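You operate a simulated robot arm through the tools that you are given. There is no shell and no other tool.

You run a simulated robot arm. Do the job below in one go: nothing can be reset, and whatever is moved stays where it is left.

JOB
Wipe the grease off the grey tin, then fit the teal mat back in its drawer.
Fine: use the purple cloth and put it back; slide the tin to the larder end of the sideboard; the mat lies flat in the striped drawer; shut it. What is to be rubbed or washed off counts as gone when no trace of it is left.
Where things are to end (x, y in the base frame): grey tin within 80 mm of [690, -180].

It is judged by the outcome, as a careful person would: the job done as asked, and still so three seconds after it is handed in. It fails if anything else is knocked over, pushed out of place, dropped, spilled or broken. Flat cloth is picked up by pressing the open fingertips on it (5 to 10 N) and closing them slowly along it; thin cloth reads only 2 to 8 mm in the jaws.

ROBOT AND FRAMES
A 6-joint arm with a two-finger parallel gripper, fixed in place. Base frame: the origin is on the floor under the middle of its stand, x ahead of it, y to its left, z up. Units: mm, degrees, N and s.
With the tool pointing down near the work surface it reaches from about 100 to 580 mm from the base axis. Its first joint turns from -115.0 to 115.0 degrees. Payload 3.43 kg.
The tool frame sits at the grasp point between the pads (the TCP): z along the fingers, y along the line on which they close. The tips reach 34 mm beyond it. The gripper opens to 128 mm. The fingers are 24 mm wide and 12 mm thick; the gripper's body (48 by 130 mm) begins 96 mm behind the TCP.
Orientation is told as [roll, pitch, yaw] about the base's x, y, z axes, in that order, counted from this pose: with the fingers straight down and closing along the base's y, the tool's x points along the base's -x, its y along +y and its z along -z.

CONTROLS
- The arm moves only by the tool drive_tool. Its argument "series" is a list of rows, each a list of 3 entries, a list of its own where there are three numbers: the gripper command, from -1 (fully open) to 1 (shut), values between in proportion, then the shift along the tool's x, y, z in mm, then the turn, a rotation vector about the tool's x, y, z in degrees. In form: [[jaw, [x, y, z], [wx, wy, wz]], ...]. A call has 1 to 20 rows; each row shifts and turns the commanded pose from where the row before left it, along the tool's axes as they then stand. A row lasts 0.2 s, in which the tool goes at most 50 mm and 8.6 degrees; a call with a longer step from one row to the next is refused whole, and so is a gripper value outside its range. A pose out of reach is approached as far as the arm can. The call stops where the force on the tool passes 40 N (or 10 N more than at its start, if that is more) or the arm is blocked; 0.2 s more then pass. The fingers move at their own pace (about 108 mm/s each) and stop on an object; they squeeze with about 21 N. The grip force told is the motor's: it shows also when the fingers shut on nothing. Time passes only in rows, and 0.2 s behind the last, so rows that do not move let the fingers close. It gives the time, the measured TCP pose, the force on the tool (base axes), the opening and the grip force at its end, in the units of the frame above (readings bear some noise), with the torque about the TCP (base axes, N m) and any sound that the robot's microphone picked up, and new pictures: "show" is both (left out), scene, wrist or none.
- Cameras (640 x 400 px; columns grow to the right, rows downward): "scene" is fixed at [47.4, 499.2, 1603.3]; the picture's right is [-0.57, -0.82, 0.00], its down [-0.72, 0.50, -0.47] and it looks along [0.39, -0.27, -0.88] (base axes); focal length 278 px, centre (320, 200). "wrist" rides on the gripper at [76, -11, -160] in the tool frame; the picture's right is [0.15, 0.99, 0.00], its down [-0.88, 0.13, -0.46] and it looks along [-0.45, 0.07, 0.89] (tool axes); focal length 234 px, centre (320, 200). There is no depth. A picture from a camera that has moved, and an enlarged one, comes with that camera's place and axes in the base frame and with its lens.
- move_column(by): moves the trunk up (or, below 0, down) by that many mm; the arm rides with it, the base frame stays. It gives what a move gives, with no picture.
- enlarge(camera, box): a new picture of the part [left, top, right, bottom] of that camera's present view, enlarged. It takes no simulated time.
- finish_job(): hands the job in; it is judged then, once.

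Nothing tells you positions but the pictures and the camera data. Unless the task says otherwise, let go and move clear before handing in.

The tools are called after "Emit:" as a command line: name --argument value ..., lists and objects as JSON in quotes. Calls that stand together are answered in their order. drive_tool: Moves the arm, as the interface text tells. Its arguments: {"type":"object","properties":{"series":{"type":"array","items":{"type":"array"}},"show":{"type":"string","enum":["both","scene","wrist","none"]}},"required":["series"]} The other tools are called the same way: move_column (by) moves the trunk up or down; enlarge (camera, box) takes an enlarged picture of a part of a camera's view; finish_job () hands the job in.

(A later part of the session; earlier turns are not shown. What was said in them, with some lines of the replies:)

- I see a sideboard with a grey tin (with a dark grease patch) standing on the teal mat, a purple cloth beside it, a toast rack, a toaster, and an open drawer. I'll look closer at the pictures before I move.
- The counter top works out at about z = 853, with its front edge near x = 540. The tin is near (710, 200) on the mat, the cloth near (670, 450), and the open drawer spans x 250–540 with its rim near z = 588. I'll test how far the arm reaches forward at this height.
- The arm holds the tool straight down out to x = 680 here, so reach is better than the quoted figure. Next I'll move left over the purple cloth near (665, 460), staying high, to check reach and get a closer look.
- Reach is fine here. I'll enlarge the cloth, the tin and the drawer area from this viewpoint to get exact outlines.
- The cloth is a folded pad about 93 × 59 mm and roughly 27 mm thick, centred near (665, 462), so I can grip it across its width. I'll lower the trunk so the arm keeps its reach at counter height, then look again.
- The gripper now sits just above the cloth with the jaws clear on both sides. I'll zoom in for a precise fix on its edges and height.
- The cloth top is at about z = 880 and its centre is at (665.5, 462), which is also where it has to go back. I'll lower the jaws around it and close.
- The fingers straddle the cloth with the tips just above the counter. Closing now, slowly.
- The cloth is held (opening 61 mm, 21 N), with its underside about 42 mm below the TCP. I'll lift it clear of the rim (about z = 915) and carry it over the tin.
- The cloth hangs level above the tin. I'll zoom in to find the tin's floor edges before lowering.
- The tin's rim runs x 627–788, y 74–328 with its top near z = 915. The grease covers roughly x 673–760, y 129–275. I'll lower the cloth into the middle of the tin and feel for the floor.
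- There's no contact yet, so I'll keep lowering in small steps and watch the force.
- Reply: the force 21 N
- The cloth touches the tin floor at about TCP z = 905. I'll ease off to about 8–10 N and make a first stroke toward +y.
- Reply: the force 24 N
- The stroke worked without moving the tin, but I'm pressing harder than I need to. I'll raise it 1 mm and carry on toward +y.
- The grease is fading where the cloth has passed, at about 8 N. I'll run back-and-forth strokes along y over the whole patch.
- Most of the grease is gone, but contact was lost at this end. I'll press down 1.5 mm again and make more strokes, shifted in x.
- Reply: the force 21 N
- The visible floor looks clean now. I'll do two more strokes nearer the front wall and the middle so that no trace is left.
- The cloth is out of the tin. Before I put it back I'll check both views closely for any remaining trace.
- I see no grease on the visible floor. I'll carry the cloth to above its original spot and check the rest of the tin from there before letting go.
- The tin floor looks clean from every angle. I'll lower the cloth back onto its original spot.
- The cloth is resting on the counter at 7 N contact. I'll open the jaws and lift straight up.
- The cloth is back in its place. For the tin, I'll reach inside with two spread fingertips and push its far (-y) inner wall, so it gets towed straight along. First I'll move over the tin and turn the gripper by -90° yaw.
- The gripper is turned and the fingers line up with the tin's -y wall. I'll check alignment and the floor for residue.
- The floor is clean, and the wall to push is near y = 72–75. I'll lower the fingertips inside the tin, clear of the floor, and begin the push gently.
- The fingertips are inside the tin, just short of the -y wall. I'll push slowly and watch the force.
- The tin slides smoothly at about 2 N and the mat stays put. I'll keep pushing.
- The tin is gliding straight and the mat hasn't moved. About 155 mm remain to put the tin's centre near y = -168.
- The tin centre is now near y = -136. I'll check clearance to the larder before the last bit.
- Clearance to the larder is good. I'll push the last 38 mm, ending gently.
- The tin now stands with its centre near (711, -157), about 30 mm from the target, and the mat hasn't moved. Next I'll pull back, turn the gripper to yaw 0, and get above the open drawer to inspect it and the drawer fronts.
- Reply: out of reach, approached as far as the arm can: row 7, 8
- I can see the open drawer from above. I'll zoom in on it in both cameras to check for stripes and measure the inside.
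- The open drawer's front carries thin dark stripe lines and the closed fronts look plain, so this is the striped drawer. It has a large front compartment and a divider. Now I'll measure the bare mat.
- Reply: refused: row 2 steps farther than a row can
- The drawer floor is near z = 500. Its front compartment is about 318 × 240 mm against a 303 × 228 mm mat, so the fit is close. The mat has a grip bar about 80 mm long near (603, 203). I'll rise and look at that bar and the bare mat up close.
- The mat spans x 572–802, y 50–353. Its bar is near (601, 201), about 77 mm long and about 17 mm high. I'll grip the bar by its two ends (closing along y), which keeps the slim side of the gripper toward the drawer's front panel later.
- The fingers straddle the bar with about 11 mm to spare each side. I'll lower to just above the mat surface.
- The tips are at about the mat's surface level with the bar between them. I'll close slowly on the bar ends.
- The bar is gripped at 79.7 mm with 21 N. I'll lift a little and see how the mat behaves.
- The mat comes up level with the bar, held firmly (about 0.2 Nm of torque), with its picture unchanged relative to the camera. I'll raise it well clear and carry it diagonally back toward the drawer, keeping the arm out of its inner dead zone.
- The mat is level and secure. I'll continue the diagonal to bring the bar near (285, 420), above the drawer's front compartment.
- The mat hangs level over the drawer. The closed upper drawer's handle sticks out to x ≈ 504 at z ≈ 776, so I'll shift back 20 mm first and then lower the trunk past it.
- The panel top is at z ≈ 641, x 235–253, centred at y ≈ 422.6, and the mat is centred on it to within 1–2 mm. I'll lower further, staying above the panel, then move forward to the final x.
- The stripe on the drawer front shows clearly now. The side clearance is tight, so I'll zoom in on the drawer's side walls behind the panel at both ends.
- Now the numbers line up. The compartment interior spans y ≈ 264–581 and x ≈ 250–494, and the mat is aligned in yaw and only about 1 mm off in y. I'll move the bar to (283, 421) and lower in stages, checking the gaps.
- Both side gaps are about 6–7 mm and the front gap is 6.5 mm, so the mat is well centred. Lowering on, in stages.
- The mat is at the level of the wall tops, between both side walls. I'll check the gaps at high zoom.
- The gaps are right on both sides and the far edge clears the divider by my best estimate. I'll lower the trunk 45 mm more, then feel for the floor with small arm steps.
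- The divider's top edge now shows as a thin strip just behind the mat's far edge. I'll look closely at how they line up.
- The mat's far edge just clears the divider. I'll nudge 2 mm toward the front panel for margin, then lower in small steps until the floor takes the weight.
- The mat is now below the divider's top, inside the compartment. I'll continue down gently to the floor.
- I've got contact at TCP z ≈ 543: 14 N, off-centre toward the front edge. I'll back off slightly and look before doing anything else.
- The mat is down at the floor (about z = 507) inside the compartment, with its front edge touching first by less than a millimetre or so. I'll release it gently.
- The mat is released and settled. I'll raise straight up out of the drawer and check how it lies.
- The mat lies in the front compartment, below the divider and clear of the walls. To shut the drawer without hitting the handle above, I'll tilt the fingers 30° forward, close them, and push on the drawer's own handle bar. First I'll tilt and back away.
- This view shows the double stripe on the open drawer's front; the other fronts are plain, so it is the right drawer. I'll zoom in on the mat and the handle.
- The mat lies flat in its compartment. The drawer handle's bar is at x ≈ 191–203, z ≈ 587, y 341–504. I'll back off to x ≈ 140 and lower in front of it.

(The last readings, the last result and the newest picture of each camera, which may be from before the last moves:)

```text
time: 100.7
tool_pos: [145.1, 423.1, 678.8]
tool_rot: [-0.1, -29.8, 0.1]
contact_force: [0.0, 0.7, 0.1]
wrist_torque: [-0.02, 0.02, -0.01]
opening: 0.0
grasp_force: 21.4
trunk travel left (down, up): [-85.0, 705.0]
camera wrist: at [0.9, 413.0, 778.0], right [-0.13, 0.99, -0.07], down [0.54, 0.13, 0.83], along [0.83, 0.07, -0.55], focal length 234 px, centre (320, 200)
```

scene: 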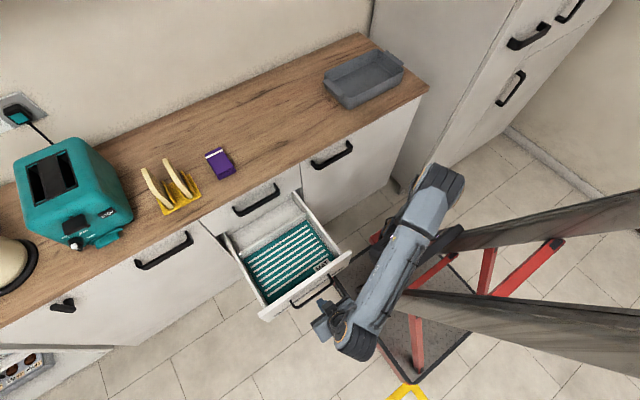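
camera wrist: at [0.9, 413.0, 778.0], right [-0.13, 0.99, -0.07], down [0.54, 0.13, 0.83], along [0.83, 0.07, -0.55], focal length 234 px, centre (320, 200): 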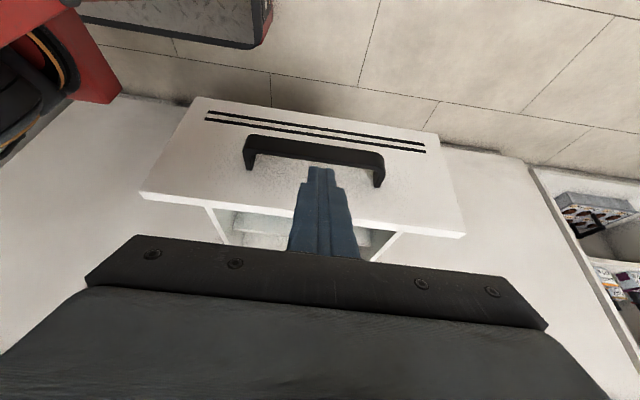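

I have a clear view of the striped front and handle, whose bar is centred at y ≈ 423 and z ≈ 587. I'll lower so the fingertips reach past the bar, still in front of it.

Emit:
move_column --by -80

Emit:
drive_tool --series '[[1, [5, 0, 8.7], [0, 0, 0]], [1, [0, 0, 0], [0, 0, 0]]]' --show "both"

Emit:
enlarge --camera "scene" --box '[240, 220, 400, 370]'

```text
time: 101.9
tool_pos: [167.1, 424.9, 596.1]
tool_rot: [-0.2, -29.8, 0.0]
contact_force: [0.1, 0.2, -0.1]
wrist_torque: [0.01, 0.0, 0.04]
opening: 0.0
grasp_force: 20.9
trunk travel left (down, up): [-5.0, 785.0]
```

```text
time: 102.5
tool_pos: [168.6, 423.5, 587.1]
tool_rot: [-0.2, -29.7, 0.0]
contact_force: [-0.2, -0.3, -0.5]
wrist_torque: [0.0, -0.02, -0.01]
opening: 0.0
grasp_force: 21.4
trunk travel left (down, up): [-5.0, 785.0]
camera wrist: at [22.4, 413.8, 688.0], right [-0.13, 0.99, -0.08], down [0.54, 0.13, 0.83], along [0.83, 0.06, -0.55], focal length 234 px, centre (320, 200)
```

scene: 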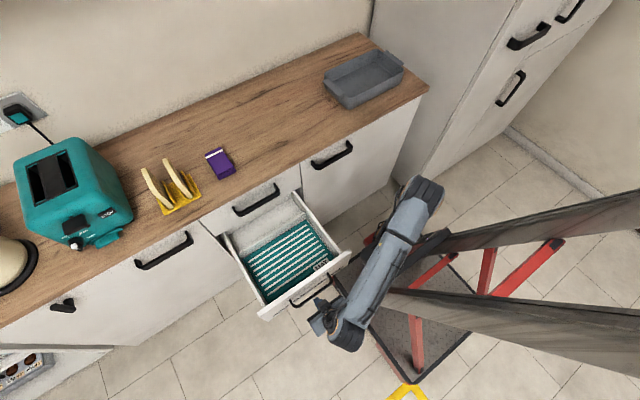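
wrist: 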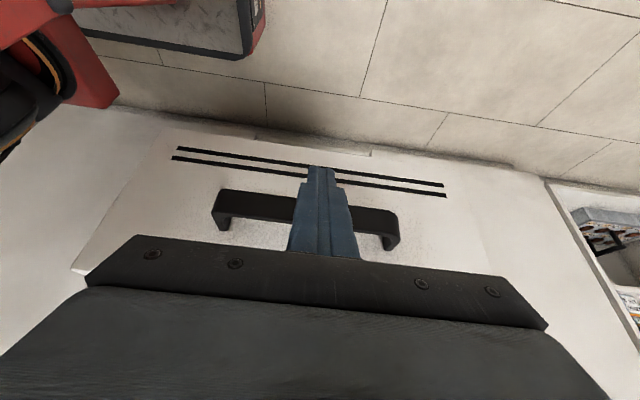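

```text
2.67 times, centred on (320, 295) of scene
camera zoom: at [47.4, 499.2, 1603.3], right [-0.57, -0.82, 0.0], down [-0.72, 0.5, -0.47], along [0.39, -0.27, -0.88], focal length 740 px, centre (320, -53)
```

zoom: 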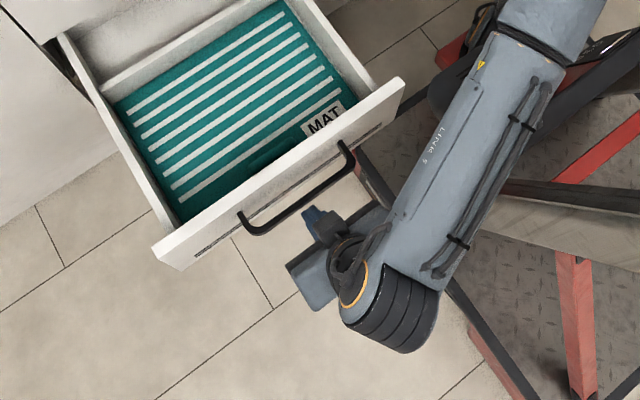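

The fingertips are right at the handle bar, with no contact yet. I'll push slowly toward +x and watch the force.

Emit:
drive_tool --series '[[1, [-4.3, 0, 2.5], [0, 0, 0]], [1, [-4.3, 0, 2.5], [0, 0, 0]], [1, [-4.3, 0, 2.5], [0, 0, 0]], [1, [-4.3, 0, 2.5], [0, 0, 0]], [1, [0, 0, 0], [0, 0, 0]]]' --show "both"

```text
time: 103.7
tool_pos: [186.8, 423.0, 587.5]
tool_rot: [-0.3, -29.6, 0.0]
contact_force: [-0.9, 0.7, -0.3]
wrist_torque: [0.03, -0.04, 0.02]
opening: 0.1
grasp_force: 20.8
trunk travel left (down, up): [-5.0, 785.0]
camera wrist: at [42.5, 414.0, 687.9], right [-0.13, 0.99, -0.07], down [0.54, 0.13, 0.83], along [0.83, 0.06, -0.55], focal length 234 px, centre (320, 200)
```

scene: 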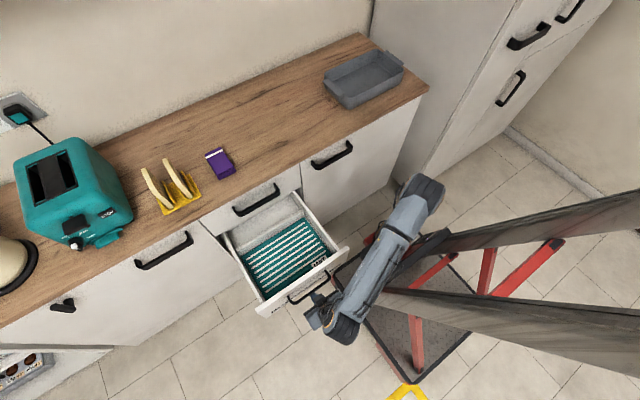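
wrist: 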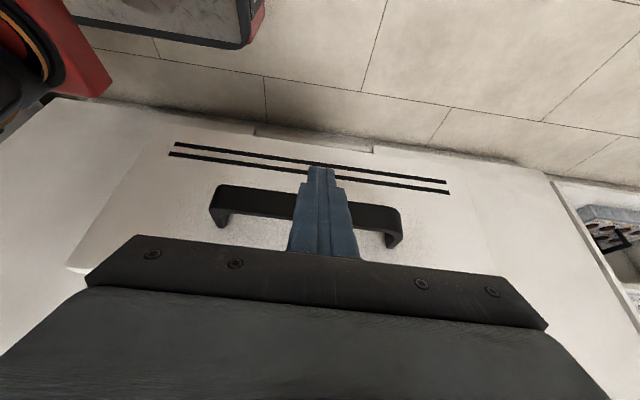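

The drawer moves easily with under 1 N. I'll continue pushing smoothly.

Emit:
drive_tool --series '[[1, [-6.1, 0, 3.5], [0, 0, 0]], [1, [-7.8, 0, 4.5], [0, 0, 0]], [1, [-8.66, 0, 5], [0, 0, 0]], [1, [-8.66, 0, 5], [0, 0, 0]], [1, [-8.66, 0, 5], [0, 0, 0]], [1, [-8.66, 0, 5], [0, 0, 0]], [1, [-8.66, 0, 5], [0, 0, 0]], [1, [-8.66, 0, 5], [0, 0, 0]], [1, [-8.66, 0, 5], [0, 0, 0]], [1, [-8.66, 0, 5], [0, 0, 0]], [1, [-8.66, 0, 5], [0, 0, 0]], [1, [-6.1, 0, 3.5], [0, 0, 0]], [1, [-4.3, 0, 2.5], [0, 0, 0]]]' --show "both"

```text
time: 106.5
tool_pos: [305.0, 423.8, 586.2]
tool_rot: [-0.1, -29.8, 0.0]
contact_force: [-1.0, -0.7, -0.6]
wrist_torque: [0.02, 0.03, 0.01]
opening: 0.2
grasp_force: 21.1
trunk travel left (down, up): [-5.0, 785.0]
camera wrist: at [160.6, 413.3, 687.5], right [-0.13, 0.99, -0.07], down [0.54, 0.13, 0.83], along [0.83, 0.06, -0.55], focal length 234 px, centre (320, 200)
```

scene: 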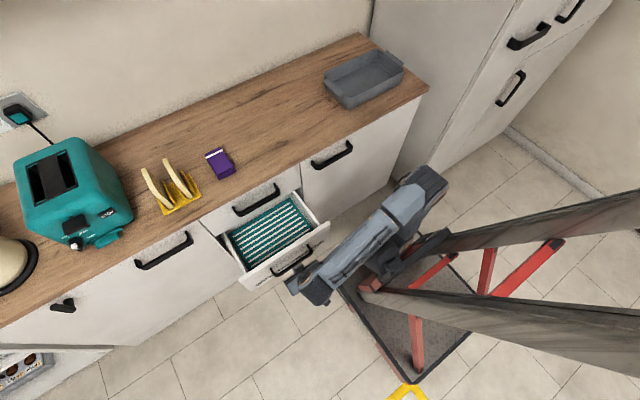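
wrist: 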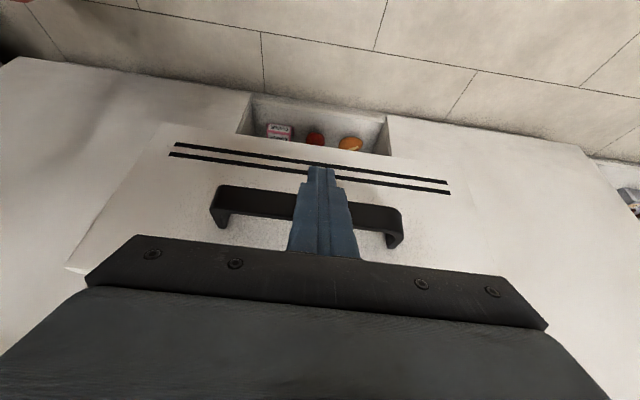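

The drawer is nearly halfway in and tracking straight. I'll continue.

Emit:
drive_tool --series '[[1, [-6.1, 0, 3.5], [0, 0, 0]], [1, [-7.8, 0, 4.5], [0, 0, 0]], [1, [-8.66, 0, 5], [0, 0, 0]], [1, [-8.66, 0, 5], [0, 0, 0]], [1, [-8.66, 0, 5], [0, 0, 0]], [1, [-8.66, 0, 5], [0, 0, 0]], [1, [-8.66, 0, 5], [0, 0, 0]], [1, [-8.66, 0, 5], [0, 0, 0]], [1, [-8.66, 0, 5], [0, 0, 0]], [1, [-8.66, 0, 5], [0, 0, 0]], [1, [-6.1, 0, 3.5], [0, 0, 0]], [1, [-4.3, 0, 2.5], [0, 0, 0]]]' --show "both"

```text
time: 109.1
tool_pos: [413.0, 423.6, 586.4]
tool_rot: [-0.2, -29.7, 0.0]
contact_force: [-0.9, -0.5, -1.3]
wrist_torque: [-0.01, 0.02, 0.01]
opening: 0.0
grasp_force: 20.3
trunk travel left (down, up): [-5.0, 785.0]
camera wrist: at [269.1, 413.5, 687.1], right [-0.13, 0.99, -0.07], down [0.54, 0.13, 0.83], along [0.83, 0.06, -0.55], focal length 234 px, centre (320, 200)
```

scene: 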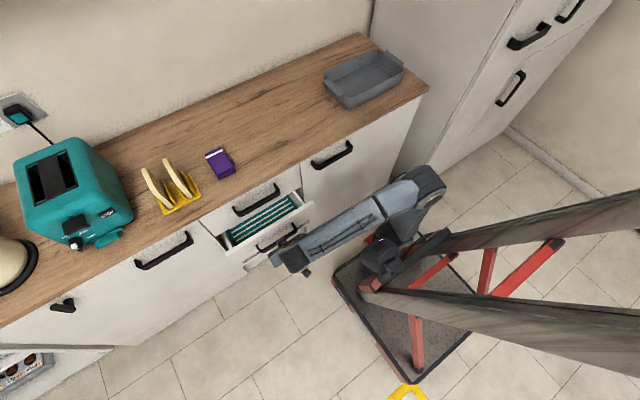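
wrist: 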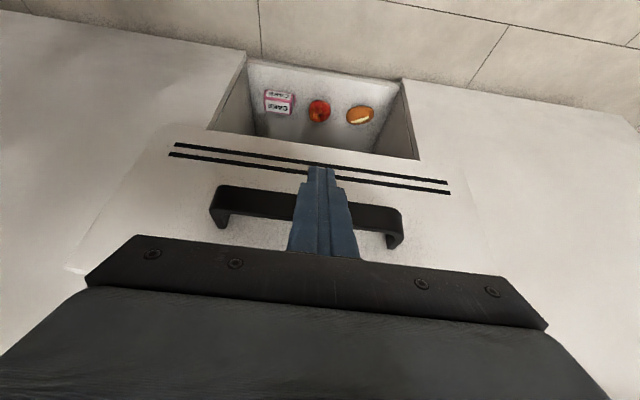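

About 60 mm remain, and no other object is in the way. I'll finish slowly and watch for the stop.

Emit:
drive_tool --series '[[1, [-5.2, 0, 3], [0, 0, 0]], [1, [-6.1, 0, 3.5], [0, 0, 0]], [1, [-6.1, 0, 3.5], [0, 0, 0]], [1, [-6.1, 0, 3.5], [0, 0, 0]], [1, [-4.3, 0, 2.5], [0, 0, 0]], [1, [-3.5, 0, 2], [0, 0, 0]]]' --show "both"

Emit:
enlarge --camera "scene" --box '[195, 160, 345, 290]'

```text
time: 110.5
tool_pos: [448.7, 422.4, 585.5]
tool_rot: [-0.1, -29.7, -0.1]
contact_force: [-1.4, -0.6, -1.1]
wrist_torque: [-0.01, 0.04, 0.0]
opening: 0.0
grasp_force: 20.8
trunk travel left (down, up): [-5.0, 785.0]
camera wrist: at [305.2, 413.5, 687.2], right [-0.13, 0.99, -0.08], down [0.54, 0.13, 0.83], along [0.83, 0.06, -0.55], focal length 234 px, centre (320, 200)
```

scene: 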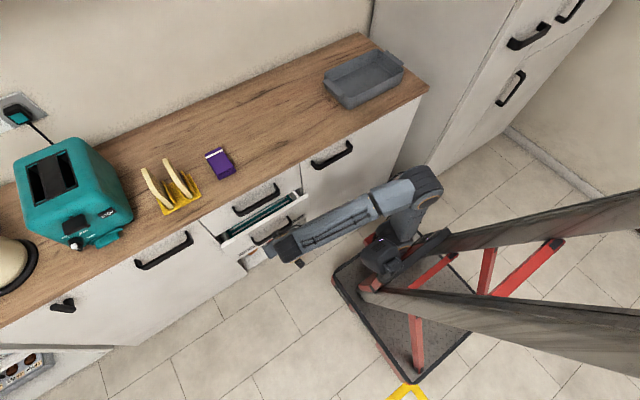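
wrist: 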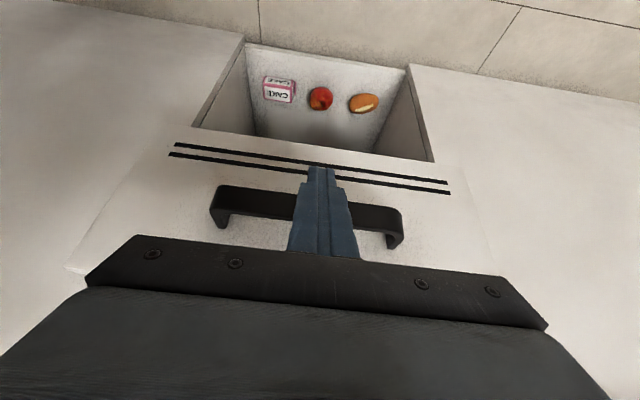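

```text
3.08 times, centred on (270, 225) of scene
camera zoom: at [47.4, 499.2, 1603.3], right [-0.57, -0.82, 0.0], down [-0.72, 0.5, -0.47], along [0.39, -0.27, -0.88], focal length 854 px, centre (474, 123)
```

zoom: 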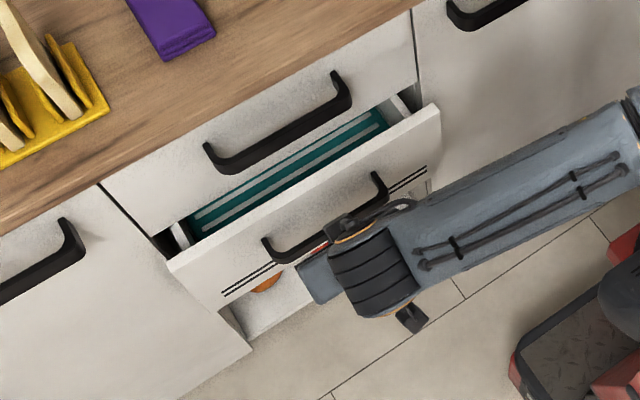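

About 40 mm of gap is left. I'll keep going in small steps until it seats.

Emit:
drive_tool --series '[[1, [-4.3, 0, 2.5], [0, 0, 0]], [1, [-4.3, 0, 2.5], [0, 0, 0]], [1, [-4.3, 0, 2.5], [0, 0, 0]], [1, [-4.3, 0, 2.5], [0, 0, 0]], [1, [-3.5, 0, 2], [0, 0, 0]], [1, [0, 0, 0], [0, 0, 0]]]' --show "both"

Emit:
enlarge --camera "scene" --box '[195, 160, 345, 290]'

```text
time: 111.9
tool_pos: [474.5, 423.9, 586.9]
tool_rot: [-0.3, -29.6, 0.0]
contact_force: [-0.4, -0.2, -0.8]
wrist_torque: [0.0, 0.01, 0.02]
opening: 0.0
grasp_force: 21.0
trunk travel left (down, up): [-5.0, 785.0]
camera wrist: at [329.2, 413.8, 686.8], right [-0.13, 0.99, -0.07], down [0.54, 0.13, 0.83], along [0.83, 0.06, -0.55], focal length 234 px, centre (320, 200)
```

scene: 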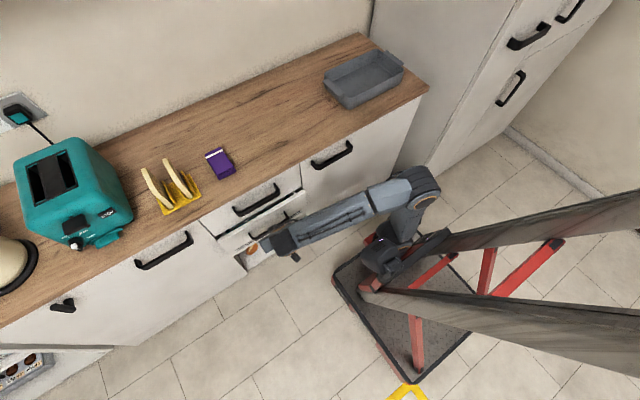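
wrist: 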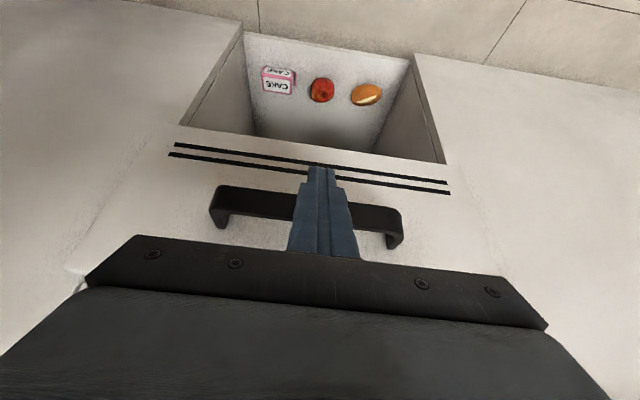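

```text
3.08 times, centred on (270, 225) of scene
camera zoom: at [47.4, 499.2, 1603.3], right [-0.57, -0.82, 0.0], down [-0.72, 0.5, -0.47], along [0.39, -0.27, -0.88], focal length 854 px, centre (474, 123)
```

zoom: 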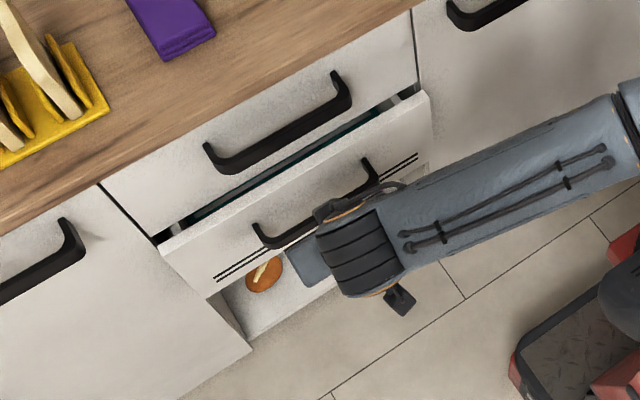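

Still about 15 mm to go. I'll push on in 3 mm steps until the force shows that it has seated.

Emit:
drive_tool --series '[[1, [-3.5, 0, 2], [0, 0, 0]], [1, [-3.5, 0, 2], [0, 0, 0]], [1, [-2.6, 0, 1.5], [0, 0, 0]], [1, [0, 0, 0], [0, 0, 0]]]' --show "none"

Emit:
drive_tool --series '[[1, [-2.2, 0, 1.2], [0, 0, 0]], [1, [-1.7, 0, 1], [0, 0, 0]], [1, [0, 0, 0], [0, 0, 0]]]' --show "both"

Emit:
enlarge --camera "scene" --box '[195, 160, 345, 290]'

```text
time: 112.9
tool_pos: [485.3, 423.1, 585.4]
tool_rot: [-0.2, -29.8, 0.1]
contact_force: [0.5, -0.2, -0.9]
wrist_torque: [0.0, 0.02, 0.0]
opening: 0.0
grasp_force: 21.3
trunk travel left (down, up): [-5.0, 785.0]
```

```text
time: 113.7
tool_pos: [487.9, 423.1, 586.3]
tool_rot: [-0.2, -29.6, 0.0]
contact_force: [0.1, -0.3, -0.3]
wrist_torque: [0.01, -0.02, 0.02]
opening: 0.0
grasp_force: 21.0
trunk travel left (down, up): [-5.0, 785.0]
camera wrist: at [344.2, 413.5, 686.9], right [-0.13, 0.99, -0.07], down [0.54, 0.13, 0.83], along [0.83, 0.06, -0.55], focal length 234 px, centre (320, 200)
```

scene: 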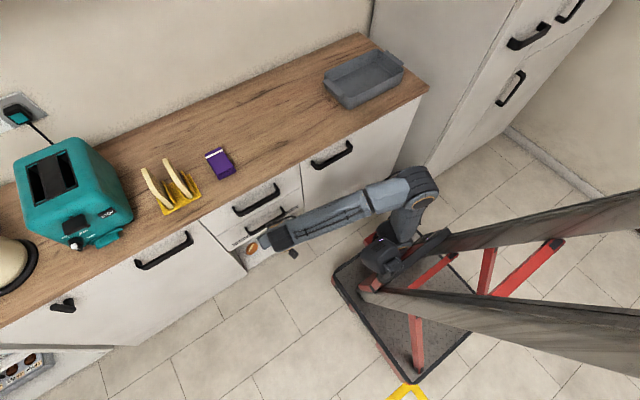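
wrist: 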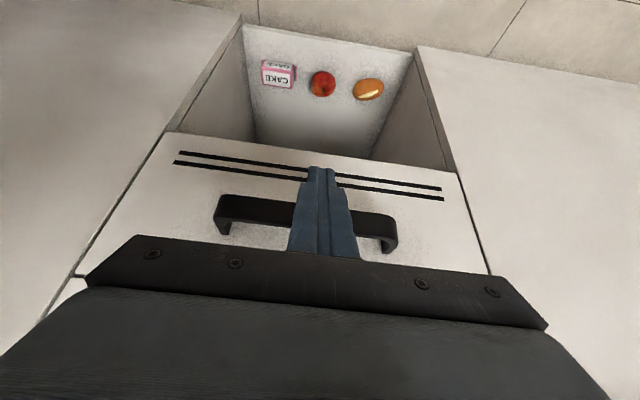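

```text
3.08 times, centred on (270, 225) of scene
camera zoom: at [47.4, 499.2, 1603.3], right [-0.57, -0.82, 0.0], down [-0.72, 0.5, -0.47], along [0.39, -0.27, -0.88], focal length 854 px, centre (474, 123)
```

zoom: 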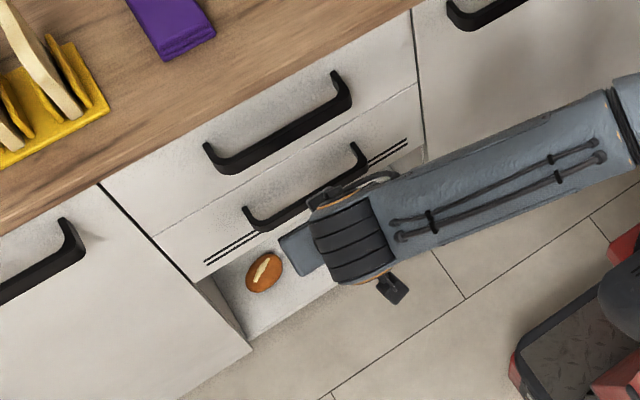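

The front now looks flush, and the drawer drew itself in over the last few millimetres. I'll press lightly to confirm that it's fully seated.

Emit:
drive_tool --series '[[1, [-2.6, 0, 1.5], [0, 0, 0]], [1, [-2.6, 0, 1.5], [0, 0, 0]], [1, [0, 0, 0], [0, 0, 0]]]' --show "none"

```text
time: 114.5
tool_pos: [494.7, 423.8, 584.5]
tool_rot: [-0.2, -29.6, 0.0]
contact_force: [0.1, 1.5, 0.5]
wrist_torque: [-0.02, 0.0, 0.0]
opening: 0.1
grasp_force: 20.8
trunk travel left (down, up): [-5.0, 785.0]
```

Emit:
drive_tool --series '[[1, [-2.6, 0, 1.5], [0, 0, 0]], [1, [0, 0, 0], [0, 0, 0]]]' --show "none"

Emit:
drive_tool --series '[[1, [-2.6, 0, 1.5], [0, 0, 0]], [1, [0, 0, 0], [0, 0, 0]]]' --show "both"

Emit:
enlarge --camera "scene" --box '[195, 160, 345, 290]'

```text
time: 115.1
tool_pos: [498.1, 422.4, 586.8]
tool_rot: [-0.2, -29.6, 0.1]
contact_force: [-1.0, 0.4, 0.1]
wrist_torque: [-0.02, 0.02, -0.01]
opening: 0.0
grasp_force: 21.3
trunk travel left (down, up): [-5.0, 785.0]
```

```text
time: 115.7
tool_pos: [500.8, 422.9, 585.9]
tool_rot: [-0.3, -29.6, 0.0]
contact_force: [-0.4, 0.1, -0.6]
wrist_torque: [0.02, 0.02, 0.02]
opening: 0.2
grasp_force: 20.5
trunk travel left (down, up): [-5.0, 785.0]
camera wrist: at [356.5, 413.4, 686.7], right [-0.13, 0.99, -0.07], down [0.54, 0.13, 0.83], along [0.83, 0.07, -0.55], focal length 234 px, centre (320, 200)
```

scene: 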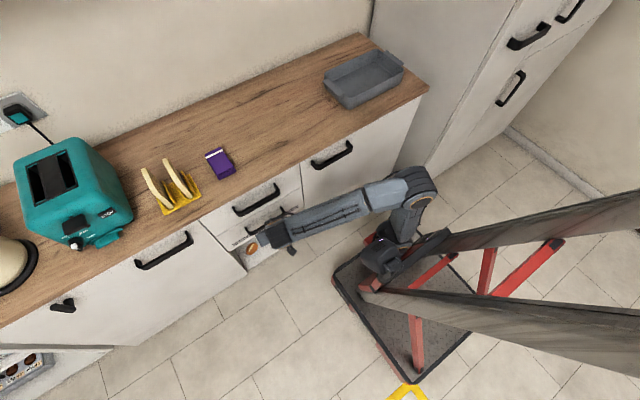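
wrist: 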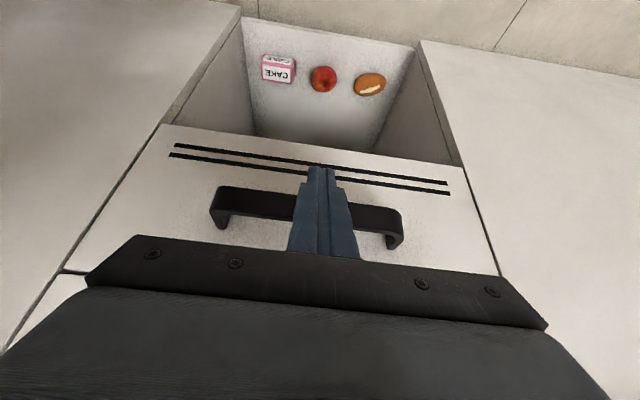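

```text
3.08 times, centred on (270, 225) of scene
camera zoom: at [47.4, 499.2, 1603.3], right [-0.57, -0.82, 0.0], down [-0.72, 0.5, -0.47], along [0.39, -0.27, -0.88], focal length 854 px, centre (474, 123)
```

zoom: 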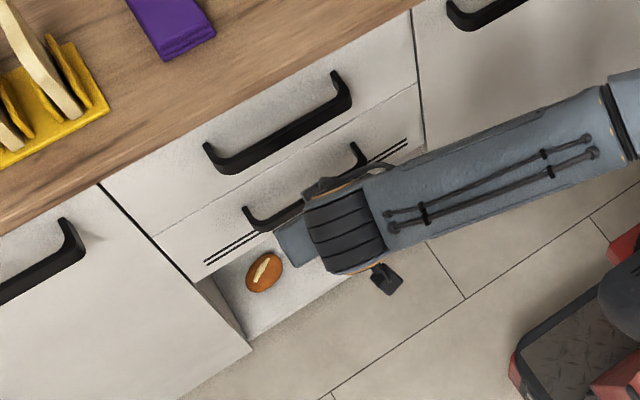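

The seams look flush, and the finger is just catching up with the handle again. One more small press will confirm the end stop.

Emit:
drive_tool --series '[[1, [-1.7, 0, 1], [0, 0, 0]], [1, [0, 0, 0], [0, 0, 0]]]' --show "none"

Emit:
drive_tool --series '[[1, [-1.3, 0, 0.75], [0, 0, 0]], [1, [0, 0, 0], [0, 0, 0]]]' --show "none"

```text
time: 116.3
tool_pos: [503.3, 423.6, 586.4]
tool_rot: [-0.2, -29.7, 0.0]
contact_force: [-13.0, -3.1, -2.1]
wrist_torque: [0.06, 0.2, -0.06]
opening: 0.0
grasp_force: 20.7
trunk travel left (down, up): [-5.0, 785.0]
```

```text
time: 116.9
tool_pos: [503.1, 422.0, 584.8]
tool_rot: [-0.2, -29.2, -0.1]
contact_force: [-21.1, 4.1, -6.3]
wrist_torque: [0.19, 0.29, 0.17]
opening: 0.2
grasp_force: 21.0
trunk travel left (down, up): [-5.0, 785.0]
stopped in row 2: the force on the tool passed its limit at 42 N (the readings are from after the stop); the commanded pose is now the measured one
```

The drawer is firmly at its stop. I'll back away from the handle, raise the arm and check everything.

Emit:
drive_tool --series '[[1, [4.3, 0, -2.5], [0, 0, 0]], [1, [17, 0, -10], [0, 0, 0]], [1, [26, 0, -15], [0, 0, 0]], [1, [26, 0, -15], [0, 0, 0]], [1, [0, 0, 0], [0, 0, 0]]]' --show "none"

Emit:
move_column --by 300

Emit:
drive_tool --series '[[1, [0, 0, 0], [0, 0, 0]]]' --show "both"

```text
time: 118.1
tool_pos: [419.1, 421.8, 584.6]
tool_rot: [-0.2, -29.3, 0.0]
contact_force: [0.1, -0.4, 0.0]
wrist_torque: [0.01, -0.05, 0.0]
opening: 0.0
grasp_force: 21.0
trunk travel left (down, up): [-5.0, 785.0]
```

```text
time: 121.1
tool_pos: [419.4, 422.9, 886.8]
tool_rot: [-0.1, -29.3, 0.0]
contact_force: [-0.2, -0.5, 0.1]
wrist_torque: [-0.02, -0.01, 0.01]
opening: 0.2
grasp_force: 21.4
trunk travel left (down, up): [-305.0, 485.0]
```

```text
time: 121.5
tool_pos: [419.0, 422.5, 885.1]
tool_rot: [-0.3, -29.4, -0.3]
contact_force: [0.6, -0.2, 0.9]
wrist_torque: [0.0, -0.01, 0.02]
opening: 0.0
grasp_force: 21.0
trunk travel left (down, up): [-305.0, 485.0]
camera wrist: at [275.5, 413.0, 987.2], right [-0.12, 0.99, -0.08], down [0.54, 0.13, 0.83], along [0.83, 0.06, -0.55], focal length 234 px, centre (320, 200)
```

scene: 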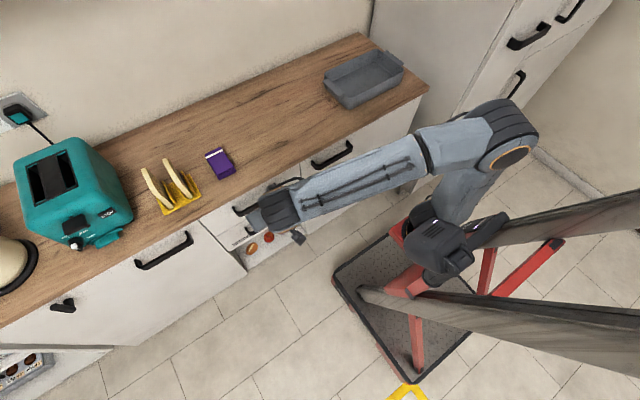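
wrist: 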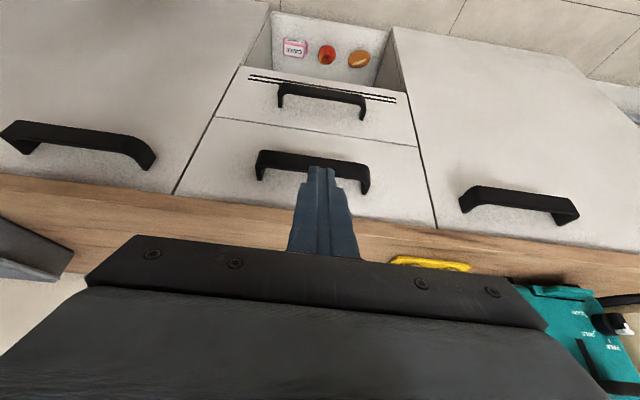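

The striped drawer is shut flush with its neighbours. I'll check the tin's position and cleanliness and the cloth once more.

Emit:
enlarge --camera "scene" --box '[310, 30, 440, 130]'

Emit:
enlarge --camera "scene" --box '[130, 120, 320, 280]'

```text
4.00 times, centred on (375, 80) of scene
camera zoom: at [47.4, 499.2, 1603.3], right [-0.57, -0.82, 0.0], down [-0.72, 0.5, -0.47], along [0.39, -0.27, -0.88], focal length 1110 px, centre (100, 680)
```

zoom: 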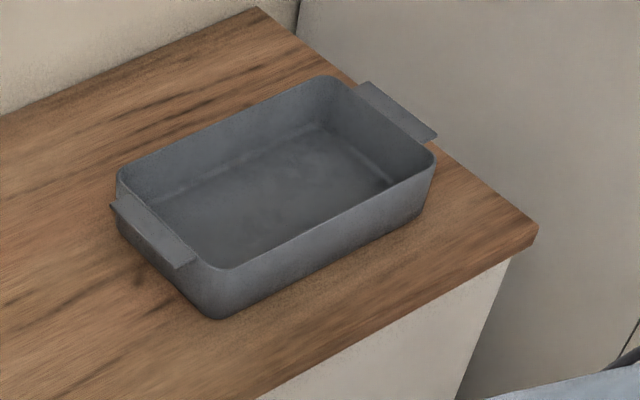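

```text
2.50 times, centred on (225, 200) of scene
camera zoom: at [47.4, 499.2, 1603.3], right [-0.57, -0.82, 0.0], down [-0.72, 0.5, -0.47], along [0.39, -0.27, -0.88], focal length 694 px, centre (558, 200)
```

zoom: 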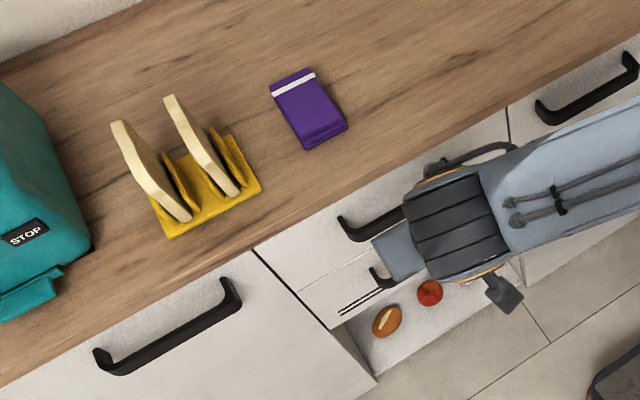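

The tin's centre is at about (713, -164), well within tolerance, and the cloth and toast rack are undisturbed. There's a small dark spot inside the tin near the front -y corner, so I'll look at it more closely.

Emit:
enlarge --camera "scene" --box '[375, 45, 425, 85]'

Emit:
enlarge --camera "scene" --box '[335, 50, 395, 100]'

```text
10.00 times, centred on (400, 65) of scene
camera zoom: at [47.4, 499.2, 1603.3], right [-0.57, -0.82, 0.0], down [-0.72, 0.5, -0.47], along [0.39, -0.27, -0.88], focal length 2776 px, centre (-480, 1550)
```

zoom: 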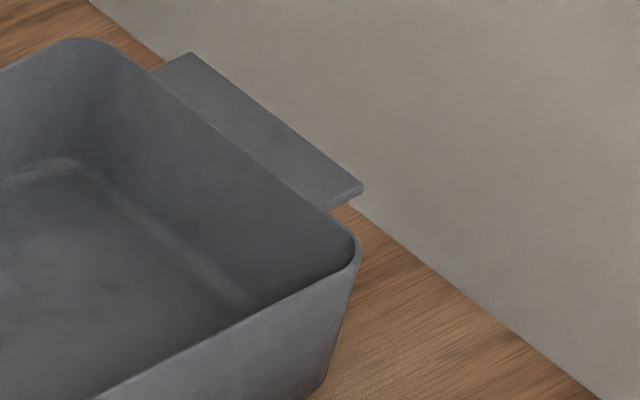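

```text
8.00 times, centred on (365, 75) of scene
camera zoom: at [47.4, 499.2, 1603.3], right [-0.57, -0.82, 0.0], down [-0.72, 0.5, -0.47], along [0.39, -0.27, -0.88], focal length 2221 px, centre (-40, 1200)
```

zoom: 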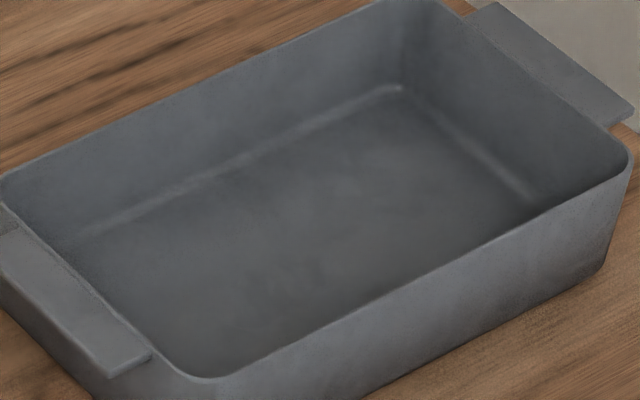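

The spot was only an upscaling artefact; the tin is clean here too. For a final check of the floor near the front wall, I'll raise the arm, straighten it and look down into the tin.

Emit:
move_column --by 160

Emit:
drive_tool --series '[[1, [0, 0, 0], [0, 7.4, 0]], [1, [0, 0, 0], [0, 7.4, 0]], [1, [0, 0, 0], [0, 7.4, 0]], [1, [0, 0, 0], [0, 7.2, 0]], [1, [-15, -40, 0], [0, 0, 0]], [1, [-15, -45, 0], [0, 0, 0]], [1, [-15, -45, 0], [0, 0, 0]], [1, [-15, -45, 0], [0, 0, 0]], [1, [-15, -45, 0], [0, 0, 0]], [1, [-15, -45, 0], [0, 0, 0]], [1, [-15, -45, 0], [0, 0, 0]], [1, [-15, -45, 0], [0, 0, 0]], [1, [-10, -45, 0], [0, 0, 0]], [1, [0, -45, 0], [0, 0, 0]], [1, [0, -45, 0], [0, 0, 0]], [1, [0, 0, 0], [0, 0, 0]]]' --show "both"

Emit:
enlarge --camera "wrist" --box '[140, 40, 460, 240]'

```text
time: 123.3
tool_pos: [418.5, 423.0, 1044.8]
tool_rot: [-0.2, -29.3, 0.0]
contact_force: [-0.2, -0.7, -0.3]
wrist_torque: [-0.03, 0.0, -0.02]
opening: 0.0
grasp_force: 21.1
trunk travel left (down, up): [-465.0, 325.0]
```

```text
time: 126.7
tool_pos: [547.8, -67.5, 1048.2]
tool_rot: [-0.2, 0.0, -0.1]
contact_force: [0.3, -0.3, -0.1]
wrist_torque: [0.01, 0.02, 0.0]
opening: 0.1
grasp_force: 21.1
trunk travel left (down, up): [-465.0, 325.0]
camera wrist: at [472.0, -77.1, 1207.2], right [-0.14, 0.99, 0.0], down [0.88, 0.13, 0.46], along [0.45, 0.06, -0.89], focal length 234 px, centre (320, 200)
```

scene: 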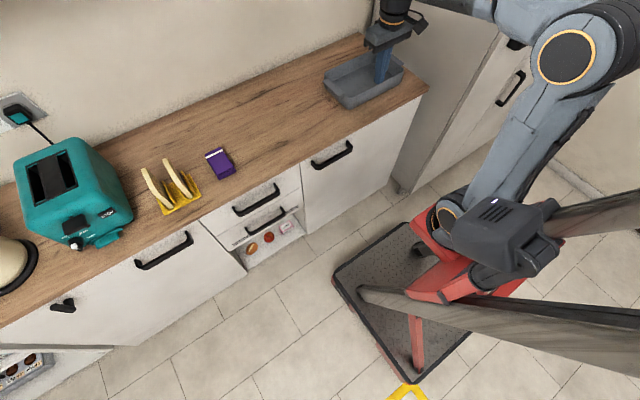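
wrist: 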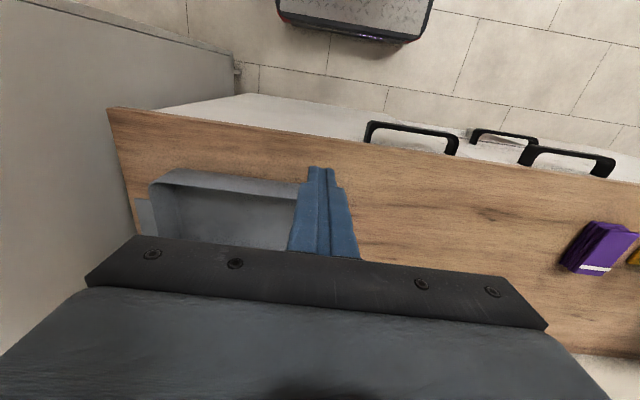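

```text
2.00 times, centred on (300, 140) of wrist
camera zoom: at [472.0, -77.1, 1207.2], right [-0.14, 0.99, 0.0], down [0.88, 0.13, 0.46], along [0.45, 0.06, -0.89], focal length 468 px, centre (360, 320)
```

zoom: 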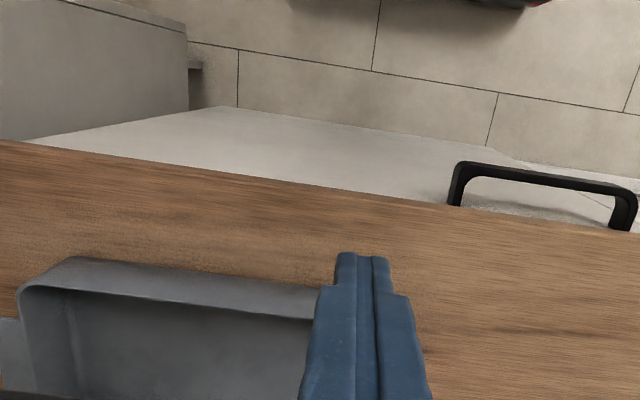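

The drawer and the rest of the scene look right. I'll move further over the counter so the tin's floor is in view.

Emit:
drive_tool --series '[[1, [-25, 15, 0], [0, 0, 0]], [1, [-25, 15, 0], [0, 0, 0]], [1, [-25, 15, 0], [0, 0, 0]], [1, [-25, 15, 0], [0, 0, 0]], [1, [-25, 15, 0], [0, 0, 0]], [1, [-25, 15, 0], [0, 0, 0]], [1, [-25, 15, 0], [0, 0, 0]], [1, [0, 0, 0], [0, 0, 0]]]' --show "both"

Emit:
enlarge --camera "wrist" --box '[20, 20, 330, 240]'

```text
time: 128.5
tool_pos: [722.9, 36.8, 1047.0]
tool_rot: [-0.3, 0.0, -0.3]
contact_force: [0.8, 0.8, 0.0]
wrist_torque: [0.0, 0.03, -0.02]
opening: 0.2
grasp_force: 21.2
trunk travel left (down, up): [-465.0, 325.0]
camera wrist: at [648.4, 26.8, 1206.4], right [-0.14, 0.99, 0.0], down [0.88, 0.13, 0.46], along [0.45, 0.06, -0.89], focal length 234 px, centre (320, 200)
```

scene: 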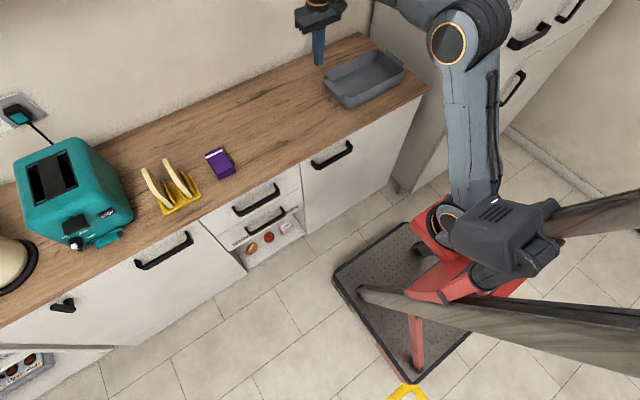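
wrist: 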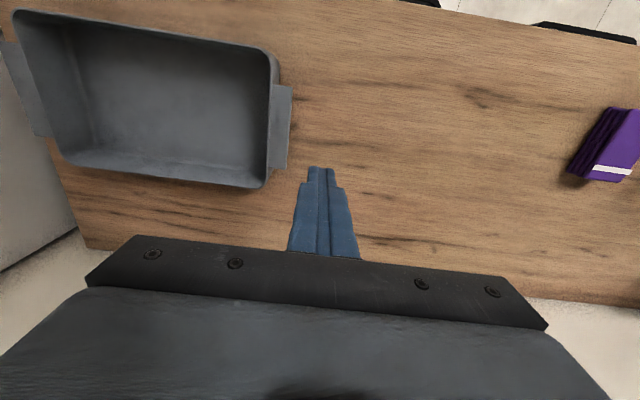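

```text
1.82 times, centred on (175, 130) of wrist
camera zoom: at [648.4, 26.8, 1206.4], right [-0.14, 0.99, 0.0], down [0.88, 0.13, 0.46], along [0.45, 0.06, -0.89], focal length 426 px, centre (584, 327)
```

zoom: 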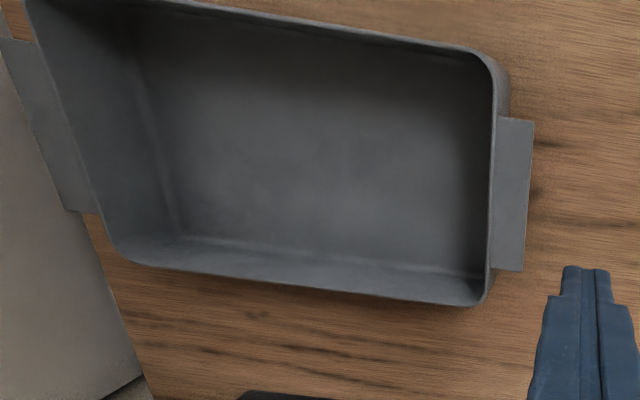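

The tin's floor is clean and the tin is in place. The cloth is back on its spot, the mat is flat in the shut striped drawer, and nothing else was moved. I'll draw the arm back clear of the counter before handing in.

Emit:
drive_tool --series '[[1, [30, 0, -10], [0, 0, 0]], [1, [40, 0, -10], [0, 0, 0]], [1, [40, 0, -10], [0, 0, 0]], [1, [40, 0, -10], [0, 0, 0]], [1, [40, 0, 0], [0, 0, 0]], [1, [0, 0, 0], [0, 0, 0]]]' --show "scene"

```text
time: 129.9
tool_pos: [533.4, 37.8, 1087.0]
tool_rot: [-0.2, 0.1, -0.2]
contact_force: [-0.2, 0.0, 0.4]
wrist_torque: [0.01, 0.05, 0.03]
opening: 0.1
grasp_force: 20.7
trunk travel left (down, up): [-465.0, 325.0]
```

scene: 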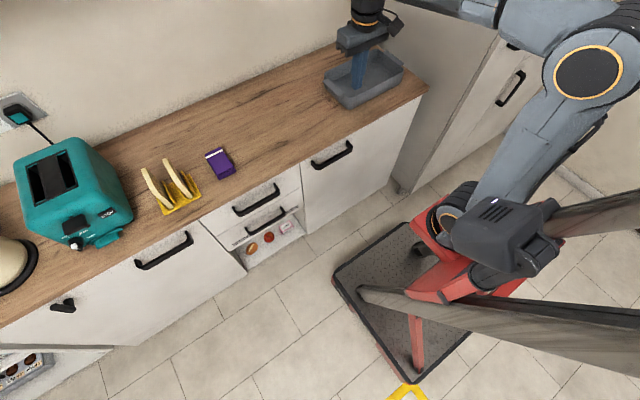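

The arm is clear of the counter and everything is still: the tin is clean at the larder end, the cloth is back, and the striped drawer is shut with the mat flat inside. I'm handing the job in.

Emit:
finish_job

```text
The job is handed in.
```

The job is handed in: the grey tin is wiped clean and moved, and the teal mat is back in its drawer. I don't have the judging result.

- **Tin:** I saw no trace of grease from any angle the cameras could reach, though I never saw the outside of its back wall. It stands at about (713, -164), roughly 28 mm from the target.
- **Cloth:** the purple cloth is back on the spot where I picked it up.
- **Mat and drawer:** the mat lies flat in the front compartment of the striped drawer. The drawer is shut against its stop, flush with its neighbours.

Nothing else looks disturbed: the toast rack, the toaster and the items on the shelf under the drawer are where they were. The arm is drawn back, clear of the counter.
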